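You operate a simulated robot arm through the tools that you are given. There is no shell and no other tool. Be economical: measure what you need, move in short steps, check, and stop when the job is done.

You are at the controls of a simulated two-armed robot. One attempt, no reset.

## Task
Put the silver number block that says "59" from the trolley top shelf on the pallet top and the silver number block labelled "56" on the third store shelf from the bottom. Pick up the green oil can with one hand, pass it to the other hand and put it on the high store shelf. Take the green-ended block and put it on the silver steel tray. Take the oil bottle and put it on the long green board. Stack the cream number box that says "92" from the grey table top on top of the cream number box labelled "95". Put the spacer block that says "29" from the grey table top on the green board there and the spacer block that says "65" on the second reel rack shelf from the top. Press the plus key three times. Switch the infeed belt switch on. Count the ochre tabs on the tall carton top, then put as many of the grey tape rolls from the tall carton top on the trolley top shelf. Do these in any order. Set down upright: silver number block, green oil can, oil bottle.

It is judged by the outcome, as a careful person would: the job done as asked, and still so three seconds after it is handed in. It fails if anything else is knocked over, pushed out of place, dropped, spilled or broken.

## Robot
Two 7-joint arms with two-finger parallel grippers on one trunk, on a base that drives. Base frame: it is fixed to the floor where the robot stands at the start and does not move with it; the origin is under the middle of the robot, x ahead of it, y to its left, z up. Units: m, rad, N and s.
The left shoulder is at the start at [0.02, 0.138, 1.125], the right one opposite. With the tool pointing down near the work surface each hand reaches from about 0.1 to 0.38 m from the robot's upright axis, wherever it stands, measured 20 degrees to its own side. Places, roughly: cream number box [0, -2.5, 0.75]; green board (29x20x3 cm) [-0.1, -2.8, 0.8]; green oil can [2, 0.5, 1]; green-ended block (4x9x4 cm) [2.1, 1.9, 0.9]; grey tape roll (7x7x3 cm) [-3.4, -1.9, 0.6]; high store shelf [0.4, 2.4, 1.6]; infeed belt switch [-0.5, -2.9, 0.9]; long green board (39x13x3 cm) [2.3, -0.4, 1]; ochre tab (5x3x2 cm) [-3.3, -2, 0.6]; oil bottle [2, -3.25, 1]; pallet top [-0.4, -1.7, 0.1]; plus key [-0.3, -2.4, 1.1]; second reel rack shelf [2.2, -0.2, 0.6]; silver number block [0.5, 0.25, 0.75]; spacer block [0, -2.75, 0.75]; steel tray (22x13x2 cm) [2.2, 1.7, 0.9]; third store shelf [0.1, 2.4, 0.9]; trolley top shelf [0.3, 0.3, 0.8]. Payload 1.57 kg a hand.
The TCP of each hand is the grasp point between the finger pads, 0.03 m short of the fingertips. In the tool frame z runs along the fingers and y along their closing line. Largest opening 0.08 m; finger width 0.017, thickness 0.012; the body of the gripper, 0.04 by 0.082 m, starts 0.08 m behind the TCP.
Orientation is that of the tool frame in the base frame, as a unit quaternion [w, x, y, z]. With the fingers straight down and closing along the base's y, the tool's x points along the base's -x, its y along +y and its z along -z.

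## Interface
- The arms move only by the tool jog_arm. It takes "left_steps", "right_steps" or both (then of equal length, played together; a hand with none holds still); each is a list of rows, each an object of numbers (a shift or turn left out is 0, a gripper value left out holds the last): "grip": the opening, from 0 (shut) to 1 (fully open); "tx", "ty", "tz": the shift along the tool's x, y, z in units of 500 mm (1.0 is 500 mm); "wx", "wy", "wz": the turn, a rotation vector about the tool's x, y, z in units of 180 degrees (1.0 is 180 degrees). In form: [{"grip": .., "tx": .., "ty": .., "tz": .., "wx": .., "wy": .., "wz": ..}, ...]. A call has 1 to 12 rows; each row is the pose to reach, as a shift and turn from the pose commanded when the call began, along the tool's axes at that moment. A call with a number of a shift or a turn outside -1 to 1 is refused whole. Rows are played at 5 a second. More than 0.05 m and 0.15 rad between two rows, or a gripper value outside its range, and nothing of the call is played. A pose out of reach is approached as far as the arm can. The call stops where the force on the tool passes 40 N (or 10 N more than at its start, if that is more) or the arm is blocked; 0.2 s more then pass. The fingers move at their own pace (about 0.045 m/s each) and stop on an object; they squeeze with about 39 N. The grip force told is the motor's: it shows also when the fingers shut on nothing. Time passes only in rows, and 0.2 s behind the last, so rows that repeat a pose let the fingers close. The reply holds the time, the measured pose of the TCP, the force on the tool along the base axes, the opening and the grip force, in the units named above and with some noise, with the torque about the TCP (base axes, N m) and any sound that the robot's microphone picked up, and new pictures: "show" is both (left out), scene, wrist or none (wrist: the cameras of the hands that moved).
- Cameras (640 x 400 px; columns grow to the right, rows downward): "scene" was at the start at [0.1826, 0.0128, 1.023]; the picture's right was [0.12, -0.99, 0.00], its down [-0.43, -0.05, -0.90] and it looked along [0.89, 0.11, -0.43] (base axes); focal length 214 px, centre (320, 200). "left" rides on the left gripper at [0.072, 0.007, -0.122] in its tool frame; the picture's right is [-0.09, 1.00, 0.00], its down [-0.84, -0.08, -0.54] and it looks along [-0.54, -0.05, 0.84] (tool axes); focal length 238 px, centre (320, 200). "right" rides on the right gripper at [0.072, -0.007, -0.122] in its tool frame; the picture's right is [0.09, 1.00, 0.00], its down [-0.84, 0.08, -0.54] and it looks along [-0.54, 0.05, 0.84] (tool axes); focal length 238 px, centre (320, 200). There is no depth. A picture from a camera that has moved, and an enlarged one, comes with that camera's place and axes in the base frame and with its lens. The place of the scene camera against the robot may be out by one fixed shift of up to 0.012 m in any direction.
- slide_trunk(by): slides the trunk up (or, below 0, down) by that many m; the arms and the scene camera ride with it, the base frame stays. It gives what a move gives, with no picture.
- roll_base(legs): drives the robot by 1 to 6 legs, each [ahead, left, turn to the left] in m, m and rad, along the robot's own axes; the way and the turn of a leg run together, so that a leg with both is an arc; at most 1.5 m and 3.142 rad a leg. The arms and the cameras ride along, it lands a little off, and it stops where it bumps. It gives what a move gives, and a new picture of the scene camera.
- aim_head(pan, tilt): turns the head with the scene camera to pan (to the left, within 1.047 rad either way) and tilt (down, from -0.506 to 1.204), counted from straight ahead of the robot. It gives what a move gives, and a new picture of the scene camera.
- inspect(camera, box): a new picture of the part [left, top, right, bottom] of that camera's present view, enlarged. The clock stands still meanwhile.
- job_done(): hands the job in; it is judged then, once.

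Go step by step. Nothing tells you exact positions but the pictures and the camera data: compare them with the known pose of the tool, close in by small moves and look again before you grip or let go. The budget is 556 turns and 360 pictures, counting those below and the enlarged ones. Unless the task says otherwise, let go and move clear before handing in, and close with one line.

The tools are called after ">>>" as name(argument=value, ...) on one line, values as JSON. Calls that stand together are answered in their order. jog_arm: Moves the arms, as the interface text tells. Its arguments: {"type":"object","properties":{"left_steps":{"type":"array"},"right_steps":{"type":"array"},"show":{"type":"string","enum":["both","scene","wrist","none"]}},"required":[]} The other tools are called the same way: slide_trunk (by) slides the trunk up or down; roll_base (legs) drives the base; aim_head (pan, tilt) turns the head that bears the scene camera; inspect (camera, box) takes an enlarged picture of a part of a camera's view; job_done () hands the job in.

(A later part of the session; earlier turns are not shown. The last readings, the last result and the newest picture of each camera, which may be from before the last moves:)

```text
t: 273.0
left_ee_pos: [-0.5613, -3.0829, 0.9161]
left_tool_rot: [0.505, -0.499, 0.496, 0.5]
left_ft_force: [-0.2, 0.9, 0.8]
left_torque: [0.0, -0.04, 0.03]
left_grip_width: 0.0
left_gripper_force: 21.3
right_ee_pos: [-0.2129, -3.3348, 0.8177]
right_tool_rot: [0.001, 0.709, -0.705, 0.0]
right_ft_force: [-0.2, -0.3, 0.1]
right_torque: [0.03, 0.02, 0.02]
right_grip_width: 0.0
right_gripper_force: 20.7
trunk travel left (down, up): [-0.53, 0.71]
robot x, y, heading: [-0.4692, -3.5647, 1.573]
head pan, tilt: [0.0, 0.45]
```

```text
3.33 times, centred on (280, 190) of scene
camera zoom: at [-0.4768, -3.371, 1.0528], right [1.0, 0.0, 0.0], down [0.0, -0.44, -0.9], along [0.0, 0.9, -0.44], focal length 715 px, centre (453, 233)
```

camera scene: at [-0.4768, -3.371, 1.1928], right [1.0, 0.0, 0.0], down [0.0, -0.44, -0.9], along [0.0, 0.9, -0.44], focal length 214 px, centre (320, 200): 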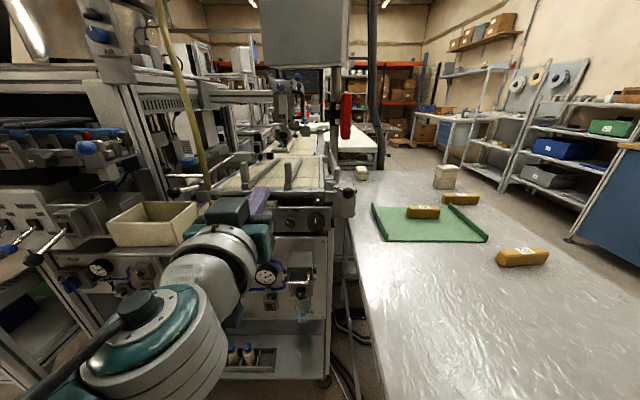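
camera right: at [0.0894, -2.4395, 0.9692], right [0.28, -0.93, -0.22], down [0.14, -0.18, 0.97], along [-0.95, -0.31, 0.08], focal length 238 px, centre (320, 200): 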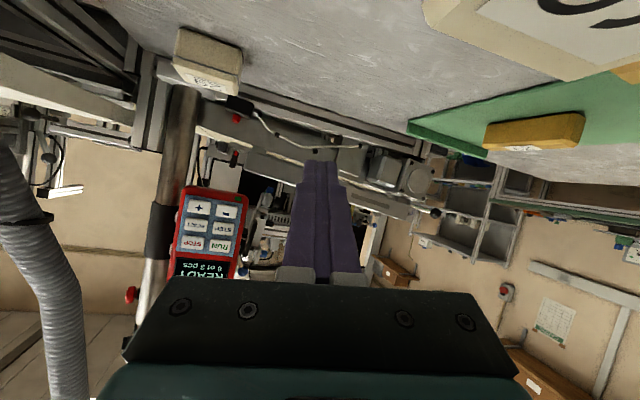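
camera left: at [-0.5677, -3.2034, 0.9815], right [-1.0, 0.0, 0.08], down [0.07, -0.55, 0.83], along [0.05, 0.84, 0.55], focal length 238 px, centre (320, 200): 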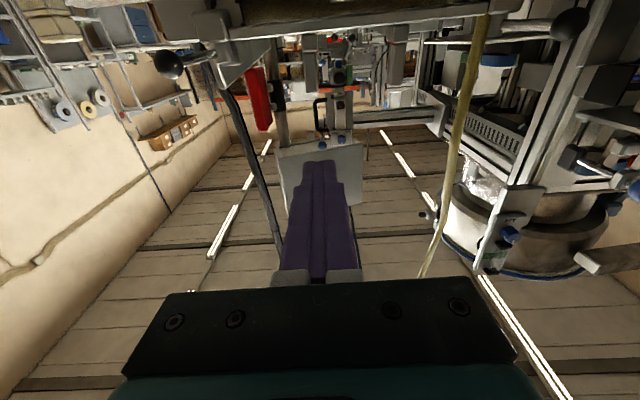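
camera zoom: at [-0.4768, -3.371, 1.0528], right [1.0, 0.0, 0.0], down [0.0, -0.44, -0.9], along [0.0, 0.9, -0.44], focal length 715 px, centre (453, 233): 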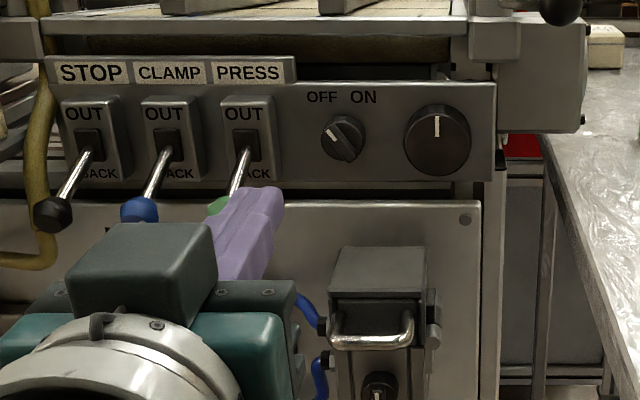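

>>> inspect(camera="scene", box=[270, 145, 320, 180])

>>> inspect(camera="left", box=[270, 60, 350, 120])

```text
11.43 times, centred on (295, 162) of scene
camera zoom: at [-0.4768, -3.371, 1.0528], right [1.0, 0.0, 0.0], down [0.0, -0.44, -0.9], along [0.0, 0.9, -0.44], focal length 2451 px, centre (606, 629)
```

zoom: 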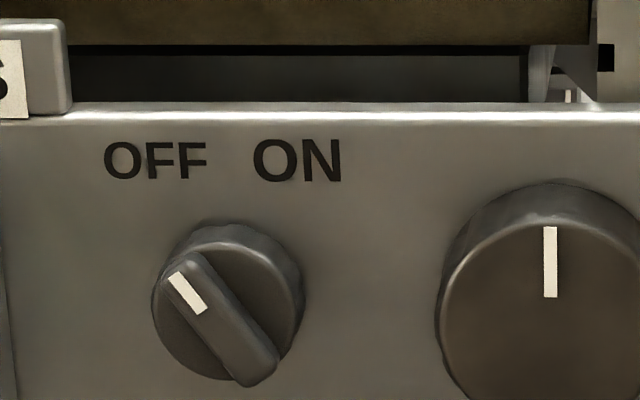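

```text
6.67 times, centred on (310, 90) of left
camera zoom: at [-0.5681, -3.2032, 0.842], right [-1.0, 0.0, 0.09], down [0.07, -0.55, 0.83], along [0.05, 0.84, 0.55], focal length 1589 px, centre (387, 933)
```

zoom: 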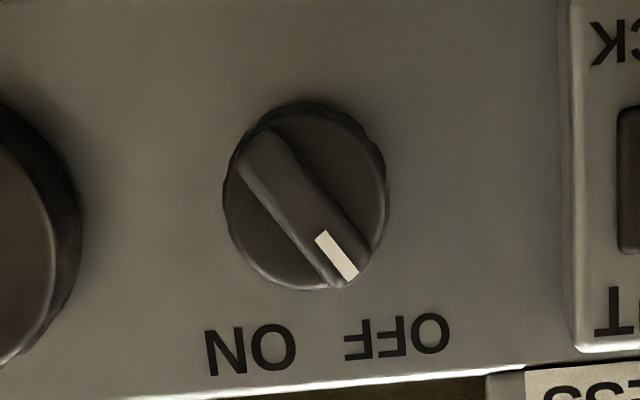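

The bar points to OFF, about 37° left of vertical. I'll open the fingers slightly, rotate the hand −37° to straddle the bar, and close in.

>>> jog_arm(left_steps=[{"wz": -0.045, "tx": 0.02, "grip": 0.4}, {"wz": -0.09, "tx": 0.04, "grip": 0.4}, {"wz": -0.135, "tx": 0.054, "ty": -0.02, "tz": 0.05}, {"wz": -0.18, "tx": 0.054, "ty": -0.02, "tz": 0.12}, {"wz": -0.206, "tx": 0.054, "ty": -0.02, "tz": 0.19}, {"wz": -0.206, "tx": 0.054, "ty": -0.02, "tz": 0.24}], show="both")

```text
t: 274.4
left_ee_pos: [-0.551, -2.9774, 0.8925]
left_tool_rot: [0.637, -0.631, 0.312, 0.314]
left_ft_force: [0.0, 0.1, 0.8]
left_torque: [0.02, -0.01, -0.03]
left_grip_width: 0.0323
left_gripper_force: 0.1
left hand out of reach, approached as far as the arm can: row 6
right_ee_pos: [-0.2136, -3.3343, 0.8164]
right_tool_rot: [0.0, 0.709, -0.705, 0.001]
right_ft_force: [1.2, -0.4, -0.1]
right_torque: [0.01, 0.0, 0.0]
right_grip_width: 0.0
right_gripper_force: 21.1
trunk travel left (down, up): [-0.53, 0.71]
robot x, y, heading: [-0.4675, -3.5667, 1.575]
head pan, tilt: [0.0, 0.45]
camera scene: at [-0.477, -3.3714, 1.0527], right [1.0, 0.0, 0.0], down [0.0, -0.44, -0.9], along [0.0, 0.9, -0.44], focal length 214 px, centre (320, 200)
camera left: at [-0.5133, -3.0974, 0.8287], right [-0.85, 0.01, -0.53], down [-0.45, -0.55, 0.71], along [-0.29, 0.84, 0.47], focal length 238 px, centre (320, 200)
```

scene: 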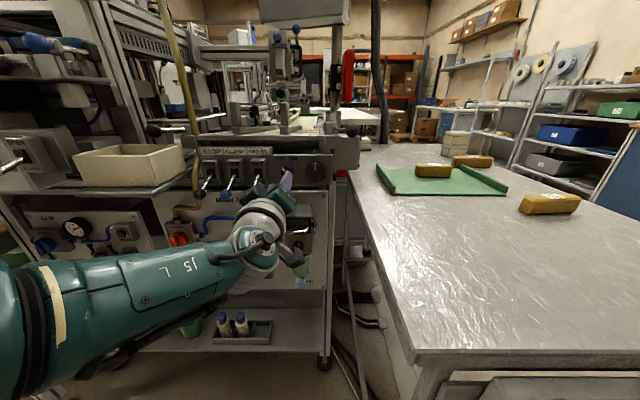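
left: 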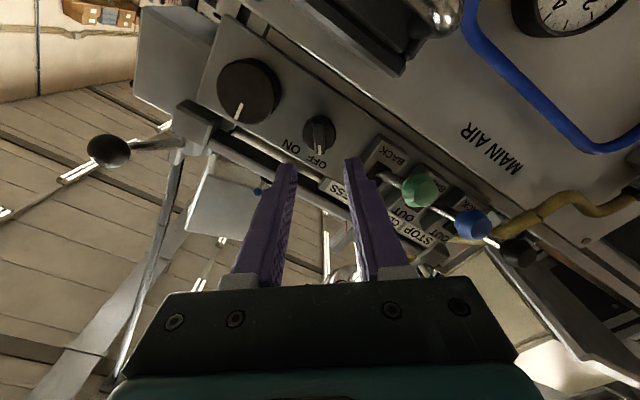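

Reach-limited; knob confirmed at (-0.550, -2.878, 0.888). Raise the right hand above the table, pull the left back 4 cm, roll 9 cm ahead.

>>> jog_arm(left_steps=[{"tz": -0.04, "tx": 0.008, "ty": 0.004}, {"tz": -0.08, "tx": 0.008, "ty": 0.004}, {"tz": -0.08, "tx": 0.008, "ty": 0.004}, {"tz": -0.08, "tx": 0.008, "ty": 0.004}], right_steps=[{"tz": -0.09}, {"tz": -0.18}, {"tz": -0.27}, {"tz": -0.34}], show="none")

>>> roll_base(legs=[[0.09, 0, 0]])

>>> inspect(camera="left", box=[160, 50, 480, 250])

```text
t: 275.4
left_ee_pos: [-0.5501, -3.0165, 0.8874]
left_tool_rot: [0.638, -0.631, 0.312, 0.313]
left_ft_force: [-0.3, 0.6, -0.1]
left_torque: [-0.02, -0.04, 0.01]
left_grip_width: 0.032
left_gripper_force: 0.1
right_ee_pos: [-0.2105, -3.3348, 0.9837]
right_tool_rot: [0.002, 0.71, -0.704, 0.002]
right_ft_force: [-0.4, -0.1, 0.4]
right_torque: [-0.03, 0.01, 0.01]
right_grip_width: 0.0002
right_gripper_force: 21.6
trunk travel left (down, up): [-0.53, 0.71]
robot x, y, heading: [-0.4702, -3.5626, 1.572]
head pan, tilt: [0.0, 0.45]
```

```text
t: 276.5
left_ee_pos: [-0.5501, -2.9275, 0.887]
left_tool_rot: [0.637, -0.631, 0.312, 0.314]
left_ft_force: [-0.2, 0.5, 0.4]
left_torque: [0.0, 0.03, -0.01]
left_grip_width: 0.032
left_gripper_force: 0.1
right_ee_pos: [-0.2108, -3.2458, 0.9838]
right_tool_rot: [0.0, 0.709, -0.705, 0.0]
right_ft_force: [-0.1, 0.4, -0.7]
right_torque: [-0.01, 0.0, 0.05]
right_grip_width: 0.0001
right_gripper_force: 21.7
trunk travel left (down, up): [-0.53, 0.71]
robot x, y, heading: [-0.4656, -3.4764, 1.576]
head pan, tilt: [0.0, 0.45]
camera scene: at [-0.4771, -3.2828, 1.0529], right [1.0, 0.0, 0.0], down [0.0, -0.43, -0.9], along [0.0, 0.9, -0.43], focal length 214 px, centre (320, 200)
```

scene: 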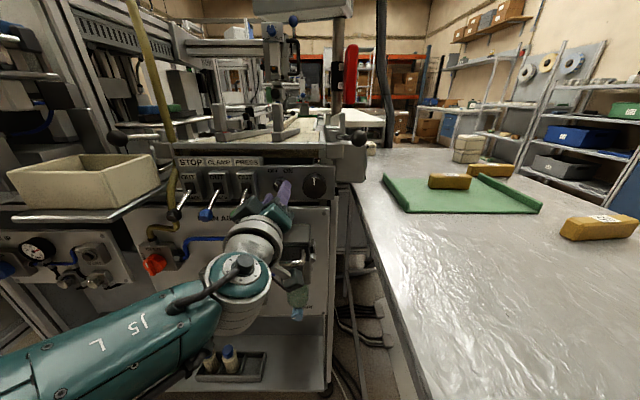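

```text
2.00 times, centred on (320, 150) of left
camera zoom: at [-0.5119, -3.0477, 0.8239], right [-0.85, 0.01, -0.53], down [-0.45, -0.55, 0.71], along [-0.29, 0.84, 0.47], focal length 477 px, centre (320, 300)
```

zoom: 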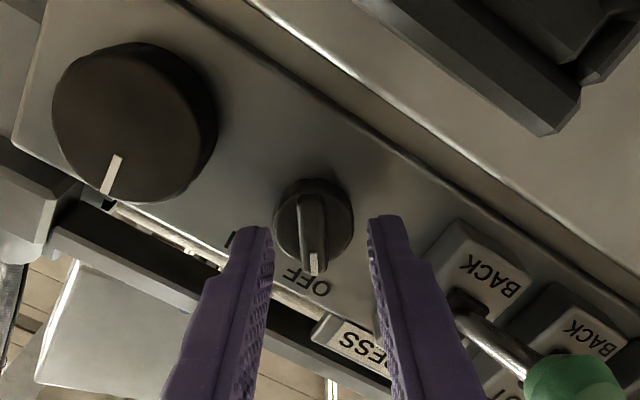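

The fingers straddle the bar nicely. Advance ~1.4 cm and close on it.

>>> jog_arm(left_steps=[{"tz": 0.012}, {"tz": 0.022}, {"tz": 0.03}, {"tz": 0.03, "grip": 0}, {"tz": 0.03, "grip": 0}, {"tz": 0.03, "grip": 0}], show="none")

>>> inspect(camera="left", box=[160, 50, 480, 250])

```text
t: 277.9
left_ee_pos: [-0.5467, -2.9184, 0.8852]
left_tool_rot: [0.638, -0.631, 0.314, 0.311]
left_ft_force: [8.0, -33.1, 14.7]
left_torque: [0.14, 0.21, 0.2]
left_grip_width: 0.0097
left_gripper_force: 27.1
right_ee_pos: [-0.2096, -3.2513, 0.985]
right_tool_rot: [0.003, 0.709, -0.705, 0.003]
right_ft_force: [-0.2, -0.6, -0.5]
right_torque: [0.01, 0.0, 0.02]
right_grip_width: 0.0
right_gripper_force: 21.5
trunk travel left (down, up): [-0.53, 0.71]
robot x, y, heading: [-0.4704, -3.4771, 1.574]
head pan, tilt: [0.0, 0.45]
```

```text
2.00 times, centred on (320, 150) of left
camera zoom: at [-0.5083, -3.038, 0.8231], right [-0.85, 0.01, -0.53], down [-0.45, -0.54, 0.71], along [-0.28, 0.84, 0.46], focal length 477 px, centre (320, 300)
```

zoom: 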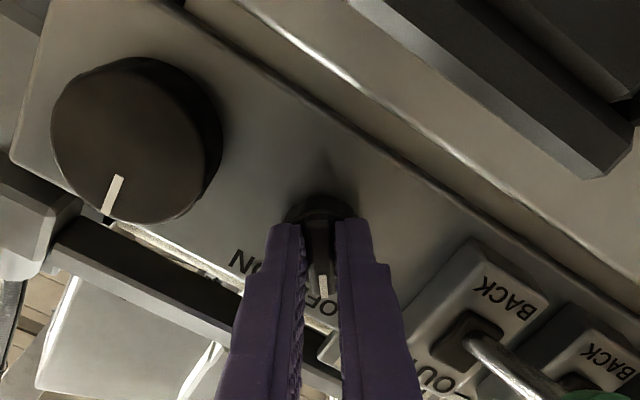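

Bar is gripped. Ease off slightly and rotate clockwise about 75°.

>>> jog_arm(left_steps=[{"tz": -0.012}, {"tz": -0.012, "wz": 0.04}, {"tz": -0.012, "wz": 0.08}, {"tz": -0.012, "wz": 0.12}, {"tz": -0.012, "wz": 0.16}, {"tz": -0.012, "wz": 0.2}, {"tz": -0.012, "wz": 0.24}, {"tz": -0.012, "wz": 0.28}, {"tz": -0.012, "wz": 0.32}, {"tz": -0.012, "wz": 0.36}, {"tz": -0.012, "wz": 0.4}, {"tz": -0.012, "wz": 0.43}], show="wrist")

```text
t: 280.5
left_ee_pos: [-0.5521, -2.9183, 0.887]
left_tool_rot: [0.3, -0.298, 0.638, 0.643]
left_ft_force: [-1.0, 14.6, -19.9]
left_torque: [-0.9, -0.26, 0.25]
left_grip_width: 0.0101
left_gripper_force: 28.3
right_ee_pos: [-0.2125, -3.2452, 0.9856]
right_tool_rot: [0.0, 0.71, -0.704, 0.001]
right_ft_force: [0.7, 0.9, 0.0]
right_torque: [0.0, 0.01, 0.01]
right_grip_width: 0.0001
right_gripper_force: 21.1
trunk travel left (down, up): [-0.53, 0.71]
robot x, y, heading: [-0.4701, -3.477, 1.573]
head pan, tilt: [0.0, 0.45]
camera left: at [-0.6026, -3.0386, 0.834], right [-0.7, -0.01, 0.71], down [0.6, -0.55, 0.59], along [0.38, 0.84, 0.39], focal length 238 px, centre (320, 200)
```

left: 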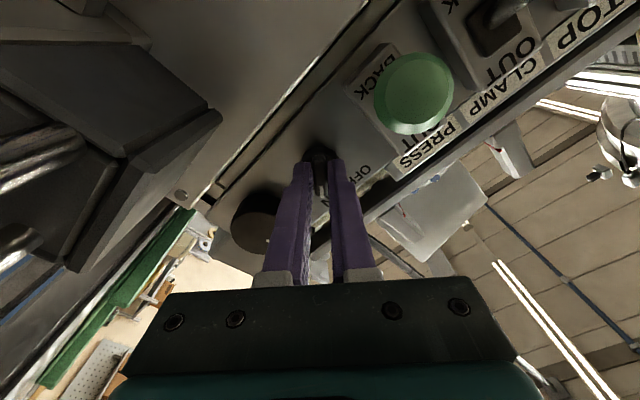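

Rotated. Open and back straight out, then check the knob.

>>> jog_arm(left_steps=[{"grip": 0.35}, {"grip": 0.35}, {"grip": 0.35, "tz": -0.03}, {"grip": 0.35, "tz": -0.1}, {"tz": -0.18}], show="wrist")

>>> inspect(camera="scene", box=[220, 140, 350, 230])

```text
t: 281.7
left_ee_pos: [-0.552, -3.0083, 0.8861]
left_tool_rot: [0.3, -0.297, 0.639, 0.643]
left_ft_force: [0.4, 0.1, 0.3]
left_torque: [0.0, -0.03, -0.01]
left_grip_width: 0.0281
left_gripper_force: 0.1
right_ee_pos: [-0.212, -3.2457, 0.9848]
right_tool_rot: [0.001, 0.71, -0.704, 0.001]
right_ft_force: [-0.3, -0.5, 0.6]
right_torque: [-0.01, 0.02, 0.0]
right_grip_width: 0.0002
right_gripper_force: 21.7
trunk travel left (down, up): [-0.53, 0.71]
robot x, y, heading: [-0.4681, -3.4733, 1.572]
head pan, tilt: [0.0, 0.45]
camera left: at [-0.6024, -3.1285, 0.833], right [-0.7, 0.0, 0.71], down [0.6, -0.55, 0.59], along [0.39, 0.84, 0.39], focal length 238 px, centre (320, 200)
```

left: 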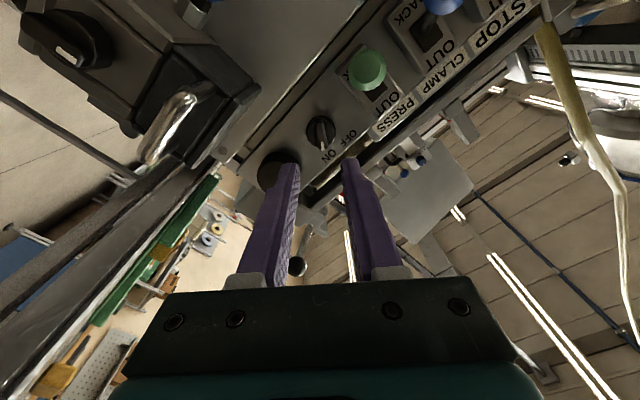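

```text
4.44 times, centred on (285, 185) of scene
camera zoom: at [-0.4772, -3.2836, 1.0527], right [1.0, 0.0, 0.0], down [0.0, -0.44, -0.9], along [0.0, 0.9, -0.44], focal length 953 px, centre (476, 267)
```

zoom: 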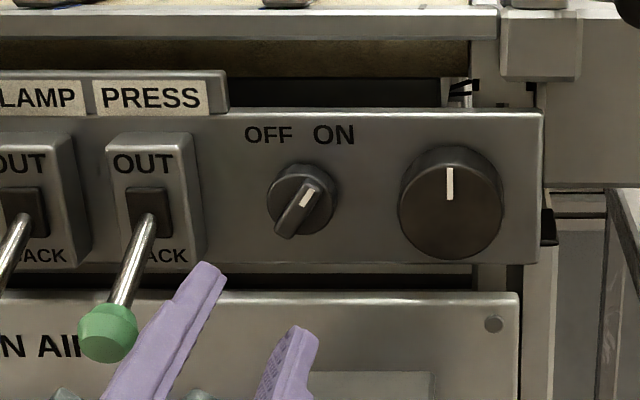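

Knob now points to ON. Back away and fold the left hand.

>>> roll_base(legs=[[-0.15, 0, 0]])

>>> jog_arm(left_steps=[{"wz": -0.043}, {"wz": -0.086}, {"wz": -0.129}, {"wz": -0.172}, {"wz": -0.21}], show="none")

>>> jog_arm(left_steps=[{"tx": -0.05, "tz": -0.04, "wy": 0.042}, {"tx": -0.1, "tz": -0.08, "wy": 0.083}, {"tx": -0.15, "tz": -0.12, "wy": 0.125}, {"tx": -0.2, "tz": -0.15, "wy": 0.167}, {"tx": -0.23, "tz": -0.18, "wy": 0.208}, {"tx": -0.25, "tz": -0.21, "wy": 0.25}, {"tx": -0.25, "tz": -0.24, "wy": 0.292}, {"tx": -0.25, "tz": -0.27, "wy": 0.333}, {"tx": -0.25, "tz": -0.29, "wy": 0.375}, {"tx": -0.25, "tz": -0.31, "wy": 0.417}, {"tx": -0.25, "tz": -0.33, "wy": 0.458}, {"tx": -0.25, "tz": -0.35, "wy": 0.5}], show="none")

```text
t: 283.1
left_ee_pos: [-0.5496, -3.1588, 0.8862]
left_tool_rot: [0.301, -0.298, 0.638, 0.644]
left_ft_force: [-0.1, -0.8, 0.6]
left_torque: [-0.03, 0.01, 0.0]
left_grip_width: 0.0281
left_gripper_force: 0.2
right_ee_pos: [-0.2113, -3.3962, 0.9842]
right_tool_rot: [0.0, 0.71, -0.704, 0.0]
right_ft_force: [0.0, -0.4, 0.4]
right_torque: [0.03, 0.03, -0.03]
right_grip_width: 0.0002
right_gripper_force: 21.7
trunk travel left (down, up): [-0.53, 0.71]
robot x, y, heading: [-0.4656, -3.6253, 1.571]
head pan, tilt: [0.0, 0.45]
camera scene: at [-0.4767, -3.4337, 1.0527], right [1.0, 0.0, 0.0], down [0.0, -0.44, -0.9], along [0.0, 0.9, -0.44], focal length 214 px, centre (320, 200)
```

scene: 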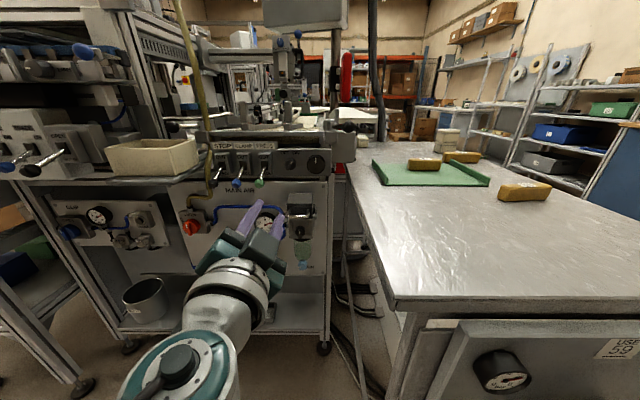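

```text
t: 284.3
left_ee_pos: [-0.5504, -3.1586, 0.886]
left_tool_rot: [0.494, -0.49, 0.506, 0.51]
left_ft_force: [-0.3, 0.5, -0.1]
left_torque: [0.01, 0.01, 0.0]
left_grip_width: 0.0279
left_gripper_force: 0.1
right_ee_pos: [-0.2109, -3.3964, 0.9843]
right_tool_rot: [0.001, 0.71, -0.704, 0.001]
right_ft_force: [-0.2, 0.1, 0.6]
right_torque: [0.0, 0.0, -0.02]
right_grip_width: 0.0
right_gripper_force: 21.2
trunk travel left (down, up): [-0.53, 0.71]
robot x, y, heading: [-0.4676, -3.6252, 1.576]
head pan, tilt: [0.0, 0.45]
```

```text
t: 286.9
left_ee_pos: [-0.5753, -3.2651, 0.8372]
left_tool_rot: [0.027, 0.715, -0.698, -0.033]
left_ft_force: [0.6, 0.8, -0.3]
left_torque: [0.0, -0.02, -0.01]
left_grip_width: 0.0281
left_gripper_force: 0.1
left hand out of reach, approached as far as the arm can: row 7, 8, 9, 10, 11, 12
right_ee_pos: [-0.2097, -3.3958, 0.9841]
right_tool_rot: [0.001, 0.71, -0.704, 0.001]
right_ft_force: [0.3, 0.2, -0.1]
right_torque: [0.0, 0.01, -0.02]
right_grip_width: 0.0
right_gripper_force: 21.5
trunk travel left (down, up): [-0.53, 0.71]
robot x, y, heading: [-0.4683, -3.6267, 1.571]
head pan, tilt: [0.0, 0.45]
```

Drive back round to the table's east side for spacer 65.

>>> roll_base(legs=[[-0.13, 0, 0], [0, -1.15, 0], [0, 0, 1.5708], [0, -0.62, 0]])

```text
t: 300.5
left_ee_pos: [0.308, -3.2228, 0.8365]
left_tool_rot: [0.042, 0.999, 0.015, -0.004]
left_ft_force: [-0.1, -0.1, 0.1]
left_torque: [0.03, 0.02, -0.03]
left_grip_width: 0.0281
left_gripper_force: 0.1
right_ee_pos: [0.4387, -2.8586, 0.9838]
right_tool_rot: [0.0, 1.0, 0.006, 0.002]
right_ft_force: [0.4, 0.0, -0.5]
right_torque: [0.02, -0.03, -0.02]
right_grip_width: 0.0
right_gripper_force: 21.4
trunk travel left (down, up): [-0.53, 0.71]
robot x, y, heading: [0.6681, -3.1091, -3.133]
head pan, tilt: [0.0, 0.45]
camera scene: at [0.4701, -3.1131, 1.0528], right [-0.01, 1.0, 0.0], down [0.44, 0.0, -0.9], along [-0.9, -0.01, -0.44], focal length 214 px, centre (320, 200)
```

scene: 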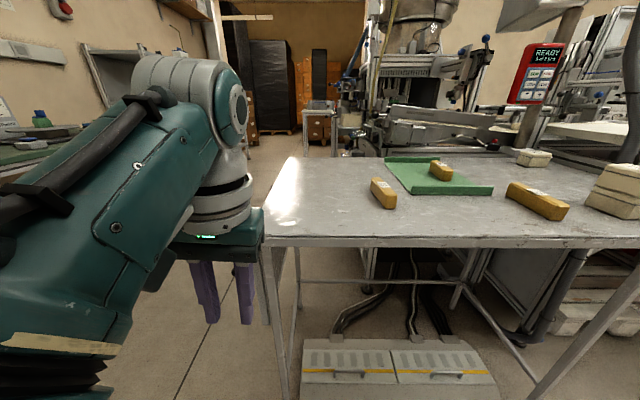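

Spacer 65 is near (0.01, -2.98). I'll tilt the right hand 45° forward and extend toward it.

>>> jog_arm(right_steps=[{"tx": -0.06, "ty": 0.035, "wy": -0.042, "grip": 1}, {"tx": -0.12, "ty": 0.07, "wy": -0.084}, {"tx": -0.18, "ty": 0.105, "wy": -0.126}, {"tx": -0.24, "ty": 0.14, "wy": -0.168}, {"tx": -0.3, "ty": 0.175, "wy": -0.21}, {"tx": -0.36, "ty": 0.21, "wy": -0.25}], show="wrist")

```text
t: 301.9
left_ee_pos: [0.306, -3.2271, 0.836]
left_tool_rot: [0.046, 0.999, 0.016, -0.004]
left_ft_force: [0.1, -0.1, 0.8]
left_torque: [-0.01, -0.02, 0.03]
left_grip_width: 0.0281
left_gripper_force: 0.2
right_ee_pos: [0.2606, -2.9639, 0.985]
right_tool_rot: [0.003, 0.924, 0.005, -0.383]
right_ft_force: [-0.4, 0.3, -1.4]
right_torque: [-0.01, 0.01, 0.0]
right_grip_width: 0.08
right_gripper_force: 0.1
trunk travel left (down, up): [-0.53, 0.71]
robot x, y, heading: [0.669, -3.1136, -3.136]
head pan, tilt: [0.0, 0.45]
camera right: at [0.3968, -2.9571, 1.0219], right [0.08, -0.99, -0.06], down [-0.21, -0.08, 0.98], along [-0.98, -0.06, -0.21], focal length 238 px, centre (320, 200)
```

right: 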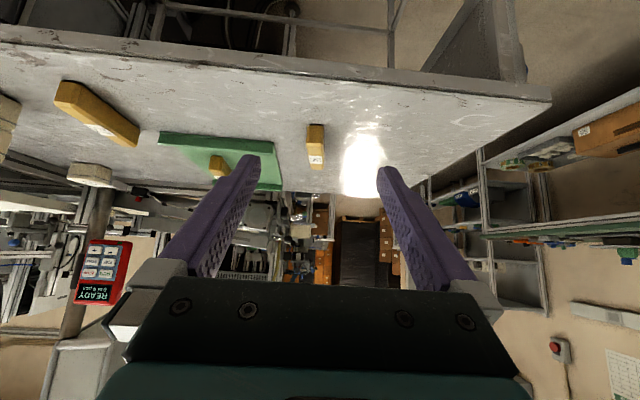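

Raise the left hand clear of the table, yaw the right hand 6° to match, then roll forward.

>>> jog_arm(left_steps=[{"tz": -0.08}, {"tz": -0.16}, {"tz": -0.24}, {"tz": -0.32}], right_steps=[{"wx": -0.01, "wz": -0.01}, {"wx": -0.0225, "wz": -0.0225}, {"wx": -0.0225, "wz": -0.0225}, {"wx": -0.0225, "wz": -0.0225}], show="none")

>>> roll_base(legs=[[0.2, 0, -0.008]])

>>> inspect(camera="right", box=[0, 0, 640, 400])

```text
t: 302.9
left_ee_pos: [0.2239, -3.195, 0.9794]
left_tool_rot: [0.039, 0.999, 0.013, -0.004]
left_ft_force: [0.2, -0.6, -1.1]
left_torque: [0.01, 0.0, 0.03]
left_grip_width: 0.028
left_gripper_force: 0.2
left hand out of reach, approached as far as the arm can: row 1, 2, 3, 4
right_ee_pos: [0.2602, -2.9636, 0.9846]
right_tool_rot: [0.022, 0.923, 0.052, -0.38]
right_ft_force: [-0.1, 1.1, -0.1]
right_torque: [0.0, -0.02, -0.03]
right_grip_width: 0.0801
right_gripper_force: 0.0
trunk travel left (down, up): [-0.53, 0.71]
robot x, y, heading: [0.6709, -3.1125, -3.129]
head pan, tilt: [0.0, 0.45]
```

```text
t: 304.5
left_ee_pos: [0.0202, -3.1922, 0.9786]
left_tool_rot: [0.04, 0.999, 0.009, -0.004]
left_ft_force: [0.3, 0.2, -0.4]
left_torque: [-0.01, -0.05, 0.01]
left_grip_width: 0.0282
left_gripper_force: 0.1
right_ee_pos: [0.0595, -2.9625, 0.9843]
right_tool_rot: [0.02, 0.923, 0.047, -0.381]
right_ft_force: [-0.2, 0.3, 0.2]
right_torque: [0.01, -0.04, 0.01]
right_grip_width: 0.0801
right_gripper_force: 0.0
trunk travel left (down, up): [-0.53, 0.71]
robot x, y, heading: [0.4689, -3.1127, 3.14]
head pan, tilt: [0.0, 0.45]
camera scene: at [0.2677, -3.1121, 1.0528], right [0.0, 1.0, 0.0], down [0.43, 0.0, -0.9], along [-0.9, 0.0, -0.43], focal length 214 px, centre (320, 200)
```

scene: 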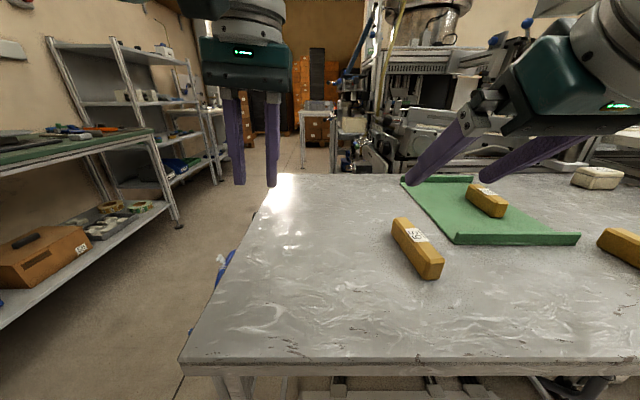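

```text
1.00 times, centred on (320, 200) of right (not enlarged: the box is as wide or as high as the picture)
camera zoom: at [0.1946, -2.9413, 1.0218], right [0.17, -0.98, -0.06], down [-0.2, -0.1, 0.97], along [-0.97, -0.15, -0.21], focal length 238 px, centre (320, 200)
```

zoom: 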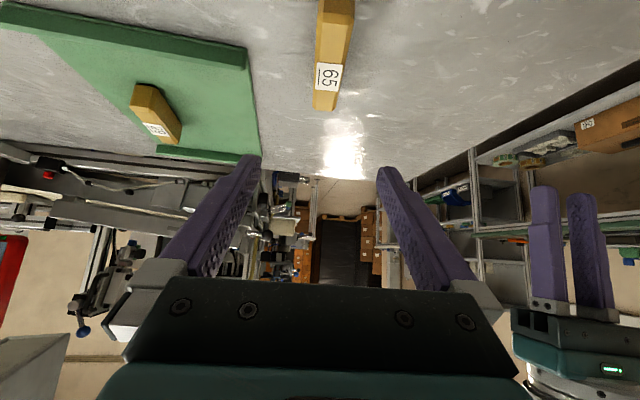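

65 is centred at (0.006, -2.972). Approach it along the tilted finger direction.

>>> jog_arm(right_steps=[{"tx": 0.094, "ty": 0.008, "wx": -0.009, "wz": -0.009}, {"tx": 0.094, "ty": 0.008, "tz": 0.08, "wx": -0.009, "wz": -0.009}, {"tx": 0.094, "ty": 0.008, "tz": 0.16, "wx": -0.009, "wz": -0.009}, {"tx": 0.094, "ty": 0.008, "tz": 0.21, "wx": -0.009, "wz": -0.009}], show="wrist")

```text
t: 305.5
left_ee_pos: [0.0206, -3.1932, 0.9788]
left_tool_rot: [0.041, 0.999, 0.01, -0.004]
left_ft_force: [0.9, 0.6, 0.4]
left_torque: [-0.01, -0.03, 0.02]
left_grip_width: 0.0279
left_gripper_force: 0.0
right_ee_pos: [0.0184, -2.9701, 0.8756]
right_tool_rot: [0.027, 0.922, 0.066, -0.381]
right_ft_force: [-0.3, -0.3, -0.7]
right_torque: [0.0, -0.01, 0.03]
right_grip_width: 0.0801
right_gripper_force: 0.1
trunk travel left (down, up): [-0.53, 0.71]
robot x, y, heading: [0.4668, -3.1148, 3.143]
head pan, tilt: [0.0, 0.45]
camera right: at [0.1527, -2.9437, 0.9131], right [0.21, -0.98, -0.06], down [-0.2, -0.11, 0.97], along [-0.96, -0.19, -0.21], focal length 238 px, centre (320, 200)
```

right: 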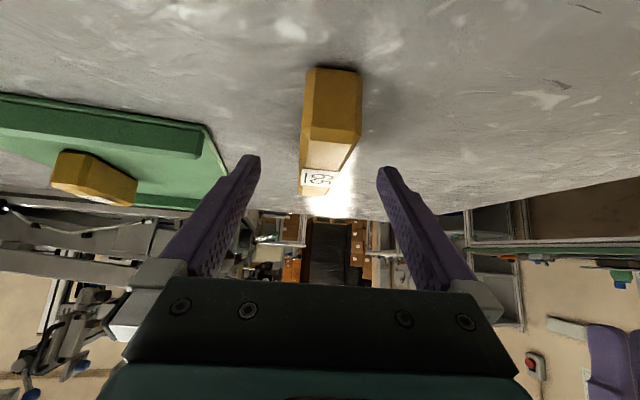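

>>> jog_arm(right_steps=[{"tz": 0.033}, {"tz": 0.033, "grip": 0}, {"tz": 0.033, "grip": 0}, {"tz": 0.033, "grip": 0}, {"tz": 0.033, "grip": 0}, {"tz": 0.033, "grip": 0}, {"tz": -0.03, "tx": -0.06}, {"tz": -0.09, "tx": -0.12}, {"tz": -0.15, "tx": -0.18}], show="wrist")

```text
t: 307.5
left_ee_pos: [0.021, -3.1932, 0.9783]
left_tool_rot: [0.041, 0.999, 0.01, -0.004]
left_ft_force: [-0.1, -0.9, 0.0]
left_torque: [0.02, -0.01, -0.01]
left_grip_width: 0.0282
left_gripper_force: 0.0
right_ee_pos: [0.008, -2.969, 0.995]
right_tool_rot: [0.027, 0.922, 0.065, -0.38]
right_ft_force: [0.1, -0.3, -0.7]
right_torque: [-0.03, -0.04, 0.0]
right_grip_width: 0.0256
right_gripper_force: 37.2
trunk travel left (down, up): [-0.53, 0.71]
robot x, y, heading: [0.4669, -3.1125, 3.143]
head pan, tilt: [0.0, 0.45]
camera right: at [0.142, -2.9443, 1.0324], right [0.21, -0.98, -0.06], down [-0.2, -0.11, 0.97], along [-0.96, -0.19, -0.21], focal length 238 px, centre (320, 200)
```

right: 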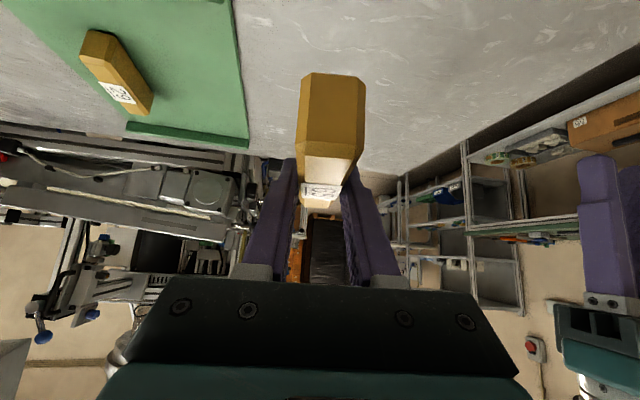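

65 is held. Back off, turn to face east and look for the oil bottle.

>>> roll_base(legs=[[-0.4, 0, 0], [0, 0, 3.14]])

>>> aim_head(pan=0.0, tilt=0.25)

```text
t: 317.3
left_ee_pos: [1.3192, -3.0572, 0.9784]
left_tool_rot: [0.005, 0.013, 0.999, 0.041]
left_ft_force: [0.1, -0.7, 0.2]
left_torque: [-0.02, 0.0, 0.02]
left_grip_width: 0.028
left_gripper_force: 0.1
right_ee_pos: [1.3234, -3.2795, 0.9937]
right_tool_rot: [0.381, -0.045, 0.923, 0.019]
right_ft_force: [-1.4, 0.3, -0.9]
right_torque: [-0.04, -0.03, 0.0]
right_grip_width: 0.0255
right_gripper_force: 36.4
trunk travel left (down, up): [-0.53, 0.71]
robot x, y, heading: [0.8679, -3.1145, -0.049]
head pan, tilt: [0.0, 0.45]
camera scene: at [1.0524, -3.1231, 1.0528], right [-0.05, -1.0, 0.0], down [-0.43, 0.02, -0.9], along [0.9, -0.04, -0.44], focal length 214 px, centre (320, 200)
```

scene: 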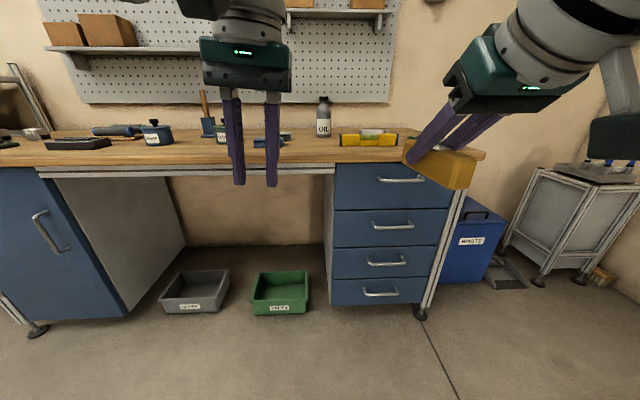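

```text
t: 318.0
left_ee_pos: [1.3202, -3.0568, 0.9782]
left_tool_rot: [0.005, 0.013, 0.999, 0.041]
left_ft_force: [-0.1, 0.2, 0.6]
left_torque: [-0.01, -0.01, 0.0]
left_grip_width: 0.028
left_gripper_force: 0.1
right_ee_pos: [1.3239, -3.2801, 0.9952]
right_tool_rot: [0.38, -0.045, 0.923, 0.019]
right_ft_force: [-0.6, 0.7, -0.2]
right_torque: [-0.01, 0.02, 0.0]
right_grip_width: 0.0253
right_gripper_force: 36.8
trunk travel left (down, up): [-0.53, 0.71]
robot x, y, heading: [0.8698, -3.111, -0.053]
head pan, tilt: [0.0, 0.25]
camera scene: at [1.0539, -3.1232, 1.0714], right [-0.05, -1.0, 0.0], down [-0.25, 0.01, -0.97], along [0.97, -0.05, -0.25], focal length 214 px, centre (320, 200)
```

scene: 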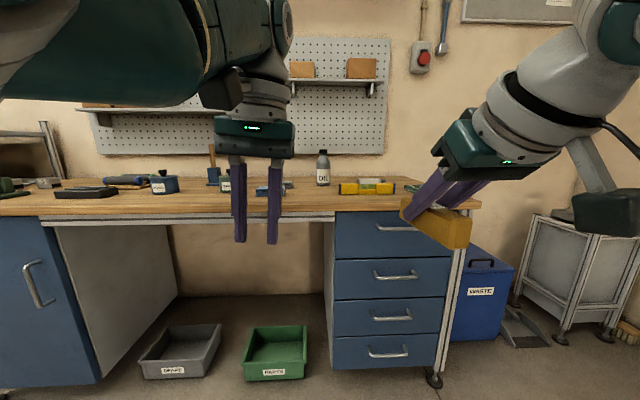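

>>> inspect(camera="scene", box=[200, 135, 440, 225])

```text
2.67 times, centred on (320, 180) of scene
camera zoom: at [1.0539, -3.1232, 1.0714], right [-0.05, -1.0, 0.0], down [-0.25, 0.01, -0.97], along [0.97, -0.05, -0.25], focal length 572 px, centre (320, 253)
```

zoom: 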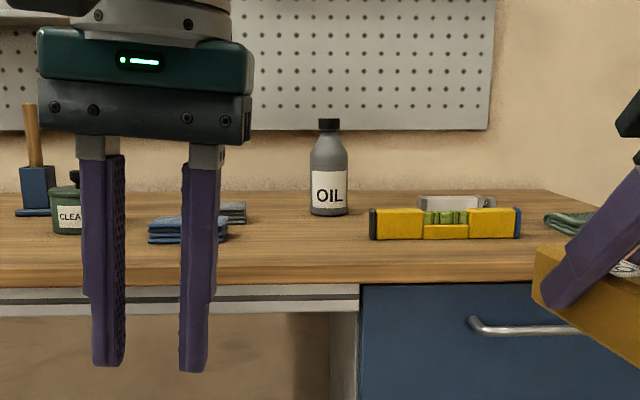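

The oil bottle stands at about x≈2.0, y≈-3.18 (66 mm wide) on the wooden bench. I'll tilt the left hand 45°, tuck the right, and approach.

>>> jog_arm(left_steps=[{"wy": -0.042, "grip": 1}, {"wy": -0.084}, {"wy": -0.126}, {"wy": -0.168}, {"wy": -0.21}, {"wy": -0.25}], right_steps=[{"tx": 0.02, "tz": -0.05}, {"tx": 0.05, "tz": -0.1}, {"tx": 0.08, "tz": -0.15}, {"tx": 0.1, "tz": -0.2}, {"tx": 0.13, "tz": -0.27}, {"tx": 0.13, "tz": -0.27}], show="none")

>>> roll_base(legs=[[0, 0, 0.05], [0.45, -0.17, 0]])

>>> inspect(camera="left", box=[0, 0, 640, 400])

```text
t: 319.4
left_ee_pos: [1.3215, -3.0532, 0.9798]
left_tool_rot: [0.39, 0.026, 0.92, 0.037]
left_ft_force: [-0.1, 0.1, 0.2]
left_torque: [0.02, 0.0, 0.0]
left_grip_width: 0.0801
left_gripper_force: 0.0
left hand out of reach, approached as far as the arm can: row 1, 2
right_ee_pos: [1.2101, -3.2905, 1.0458]
right_tool_rot: [0.371, -0.048, 0.927, 0.016]
right_ft_force: [0.9, 1.1, -0.9]
right_torque: [0.0, 0.0, 0.03]
right_grip_width: 0.0255
right_gripper_force: 36.6
right hand out of reach, approached as far as the arm can: row 4, 5, 6
trunk travel left (down, up): [-0.53, 0.71]
robot x, y, heading: [0.8679, -3.1174, -0.046]
head pan, tilt: [0.0, 0.25]
```

```text
t: 322.7
left_ee_pos: [1.7726, -3.1953, 0.977]
left_tool_rot: [0.386, 0.001, 0.921, 0.05]
left_ft_force: [1.0, 0.0, -0.3]
left_torque: [-0.01, -0.01, 0.01]
left_grip_width: 0.08
left_gripper_force: 0.0
right_ee_pos: [1.6765, -3.4398, 1.0447]
right_tool_rot: [0.369, -0.074, 0.926, 0.027]
right_ft_force: [0.2, 0.5, -0.9]
right_torque: [0.03, 0.01, 0.02]
right_grip_width: 0.0253
right_gripper_force: 36.9
trunk travel left (down, up): [-0.53, 0.71]
robot x, y, heading: [1.3218, -3.2839, 0.006]
head pan, tilt: [0.0, 0.25]
camera scene: at [1.5093, -3.2808, 1.0715], right [0.01, -1.0, 0.0], down [-0.25, 0.0, -0.97], along [0.97, 0.01, -0.25], focal length 214 px, centre (320, 200)
```

scene: 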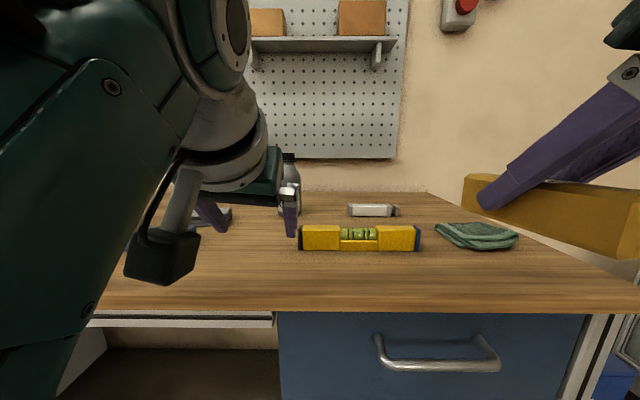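

```text
1.00 times, centred on (320, 200) of left (not enlarged: the box is as wide or as high as the picture)
camera zoom: at [1.6344, -3.1965, 1.0111], right [0.03, 0.99, 0.16], down [0.21, -0.16, 0.97], along [0.98, 0.01, -0.21], focal length 238 px, centre (320, 200)
```

zoom: 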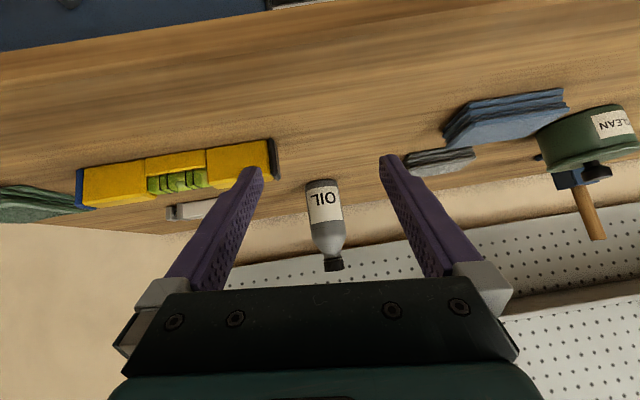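

Bottle at (2.09, -3.184), bench z≈0.88. Roll 0.2 m ahead, level the left hand's roll, and look again.

>>> roll_base(legs=[[0.2, 0.008, 0]])

>>> jog_arm(left_steps=[{"wx": 0.029, "wy": 0.003, "wz": -0.013}, {"wx": 0.029, "wy": 0.003, "wz": -0.013}], show="wrist")

```text
t: 324.3
left_ee_pos: [1.9744, -3.1875, 0.9774]
left_tool_rot: [0.385, 0.002, 0.921, 0.05]
left_ft_force: [-0.4, -0.1, 0.3]
left_torque: [0.0, 0.01, 0.03]
left_grip_width: 0.0801
left_gripper_force: 0.1
right_ee_pos: [1.8776, -3.4321, 1.0429]
right_tool_rot: [0.368, -0.073, 0.927, 0.027]
right_ft_force: [0.1, -0.6, -1.2]
right_torque: [0.0, -0.02, -0.03]
right_grip_width: 0.0255
right_gripper_force: 36.7
trunk travel left (down, up): [-0.53, 0.71]
robot x, y, heading: [1.5282, -3.2766, 0.008]
head pan, tilt: [0.0, 0.25]
camera scene: at [1.7114, -3.2718, 1.0715], right [0.01, -1.0, 0.0], down [-0.25, 0.0, -0.97], along [0.97, 0.01, -0.25], focal length 214 px, centre (320, 200)
```

scene: 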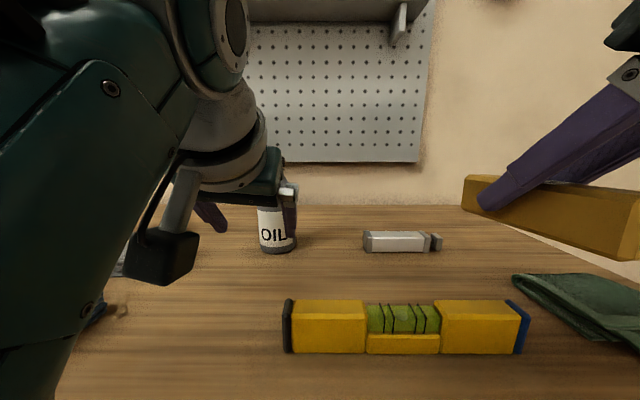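

```text
t: 324.9
left_ee_pos: [1.9747, -3.1849, 0.9776]
left_tool_rot: [0.382, 0.0, 0.924, 0.004]
left_ft_force: [-0.5, 0.7, -0.1]
left_torque: [-0.02, -0.02, 0.05]
left_grip_width: 0.0801
left_gripper_force: 0.0
right_ee_pos: [1.8777, -3.4318, 1.0426]
right_tool_rot: [0.367, -0.073, 0.927, 0.026]
right_ft_force: [0.4, -0.8, -0.9]
right_torque: [-0.01, 0.01, -0.02]
right_grip_width: 0.0255
right_gripper_force: 36.7
trunk travel left (down, up): [-0.53, 0.71]
robot x, y, heading: [1.5264, -3.2726, 0.007]
head pan, tilt: [0.0, 0.25]
camera left: at [1.8377, -3.1769, 1.0113], right [0.06, 1.0, 0.07], down [0.21, -0.08, 0.97], along [0.98, -0.05, -0.21], focal length 238 px, centre (320, 200)
```

left: 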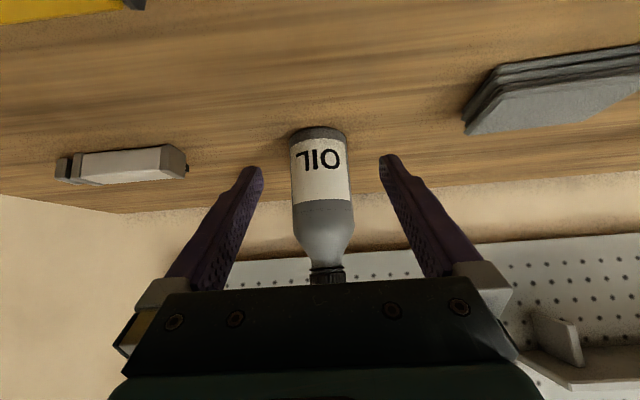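

Bottle centre ≈(2.10, -3.185). Approach with the fingers either side of its body.

>>> jog_arm(left_steps=[{"tx": -0.07}, {"tx": -0.13, "tz": 0.05}, {"tx": -0.13, "tz": 0.12}, {"tx": -0.13, "tz": 0.18}, {"tx": -0.13, "tz": 0.22}], show="both")

```text
t: 326.1
left_ee_pos: [2.0972, -3.1861, 0.9472]
left_tool_rot: [0.383, 0.0, 0.924, 0.0]
left_ft_force: [0.1, 0.2, 0.8]
left_torque: [0.0, 0.0, -0.01]
left_grip_width: 0.0802
left_gripper_force: 0.1
right_ee_pos: [1.8776, -3.431, 1.0439]
right_tool_rot: [0.367, -0.072, 0.927, 0.027]
right_ft_force: [0.4, -1.4, -0.7]
right_torque: [-0.01, -0.02, 0.01]
right_grip_width: 0.0256
right_gripper_force: 36.4
trunk travel left (down, up): [-0.53, 0.71]
robot x, y, heading: [1.5281, -3.2738, 0.012]
head pan, tilt: [0.0, 0.25]
camera scene: at [1.7113, -3.2717, 1.0715], right [0.01, -1.0, 0.0], down [-0.25, 0.0, -0.97], along [0.97, 0.01, -0.25], focal length 214 px, centre (320, 200)
camera left: at [1.9609, -3.178, 0.9816], right [0.07, 1.0, 0.07], down [0.21, -0.08, 0.97], along [0.98, -0.05, -0.21], focal length 238 px, centre (320, 200)
```

scene: 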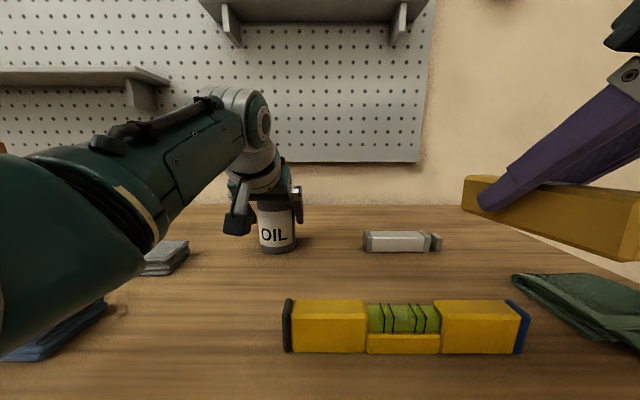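
left: 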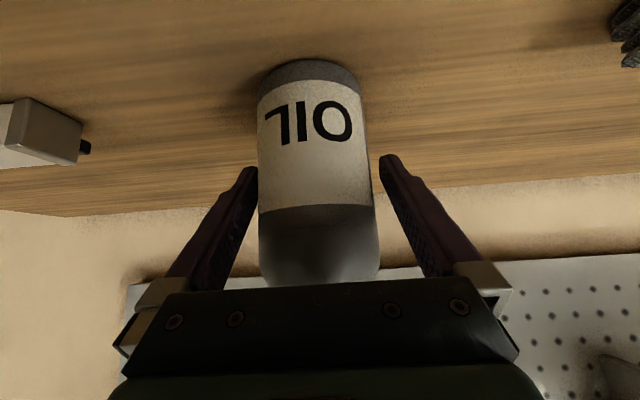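

Fine adjust, then close on the bottle and lift 5 cm.

>>> jog_arm(left_steps=[{"tx": 0.003, "ty": 0.008, "tz": 0.025}, {"tx": 0.003, "ty": 0.008, "tz": 0.025, "grip": 0}, {"tx": 0.003, "ty": 0.008, "tz": 0.025, "grip": 0}, {"tx": 0.003, "ty": 0.008, "tz": 0.025, "grip": 0}, {"tx": 0.003, "ty": 0.008, "tz": 0.025, "grip": 0}, {"tx": -0.03, "ty": 0.008, "tz": -0.008}, {"tx": -0.07, "ty": 0.008, "tz": -0.048}, {"tx": -0.11, "ty": 0.008, "tz": -0.088}], show="both")

```text
t: 327.9
left_ee_pos: [2.1066, -3.1841, 1.0151]
left_tool_rot: [0.382, 0.0, 0.924, 0.001]
left_ft_force: [0.1, 0.3, -3.4]
left_torque: [0.0, 0.05, -0.03]
left_grip_width: 0.0667
left_gripper_force: 39.6
right_ee_pos: [1.8751, -3.431, 1.0424]
right_tool_rot: [0.368, -0.073, 0.927, 0.026]
right_ft_force: [-0.6, 0.6, -1.9]
right_torque: [0.02, -0.01, 0.01]
right_grip_width: 0.0256
right_gripper_force: 36.2
trunk travel left (down, up): [-0.53, 0.71]
robot x, y, heading: [1.5264, -3.2758, 0.012]
head pan, tilt: [0.0, 0.25]
camera scene: at [1.7111, -3.2718, 1.0714], right [0.01, -1.0, 0.0], down [-0.25, 0.0, -0.97], along [0.97, 0.01, -0.25], focal length 214 px, centre (320, 200)
camera left: at [1.9692, -3.1754, 1.0501], right [0.07, 1.0, 0.07], down [0.21, -0.08, 0.97], along [0.97, -0.05, -0.22], focal length 238 px, centre (320, 200)
```

scene: 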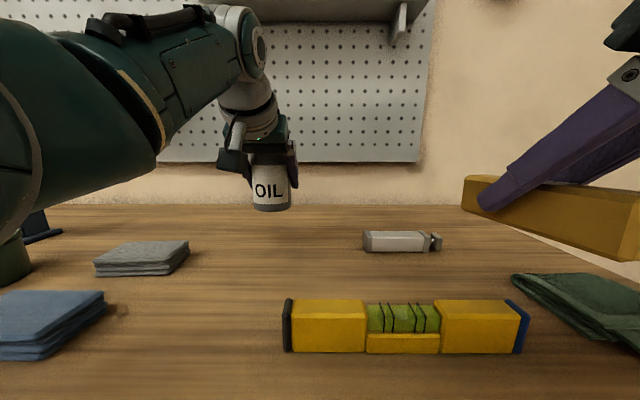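
left: 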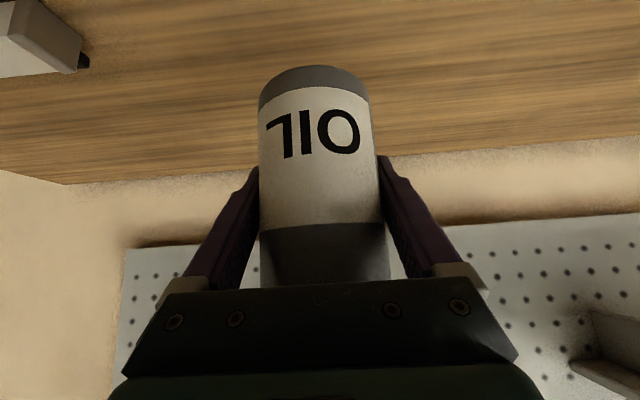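

The bottle is held upright. Back off and drive north along the benches to the reel rack.

>>> roll_base(legs=[[-0.42, 0, 0], [0, 1.4, 0], [0, 1.3, 0]])

```text
t: 343.1
left_ee_pos: [1.63, -0.4819, 1.0145]
left_tool_rot: [0.381, -0.014, 0.924, 0.006]
left_ft_force: [0.3, 0.1, -3.3]
left_torque: [0.01, 0.0, -0.01]
left_grip_width: 0.0667
left_gripper_force: 38.7
right_ee_pos: [1.4083, -0.7368, 1.0442]
right_tool_rot: [0.367, -0.086, 0.926, 0.031]
right_ft_force: [0.6, -0.1, -0.6]
right_torque: [-0.02, 0.03, -0.02]
right_grip_width: 0.0255
right_gripper_force: 36.9
trunk travel left (down, up): [-0.53, 0.71]
robot x, y, heading: [1.0525, -0.5886, 0.039]
head pan, tilt: [0.0, 0.25]
camera scene: at [1.2381, -0.5814, 1.0713], right [0.04, -1.0, 0.0], down [-0.25, -0.01, -0.97], along [0.97, 0.04, -0.25], focal length 214 px, centre (320, 200)
```

scene: 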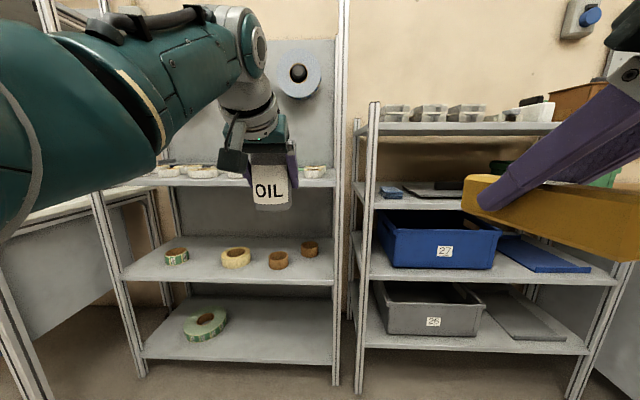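

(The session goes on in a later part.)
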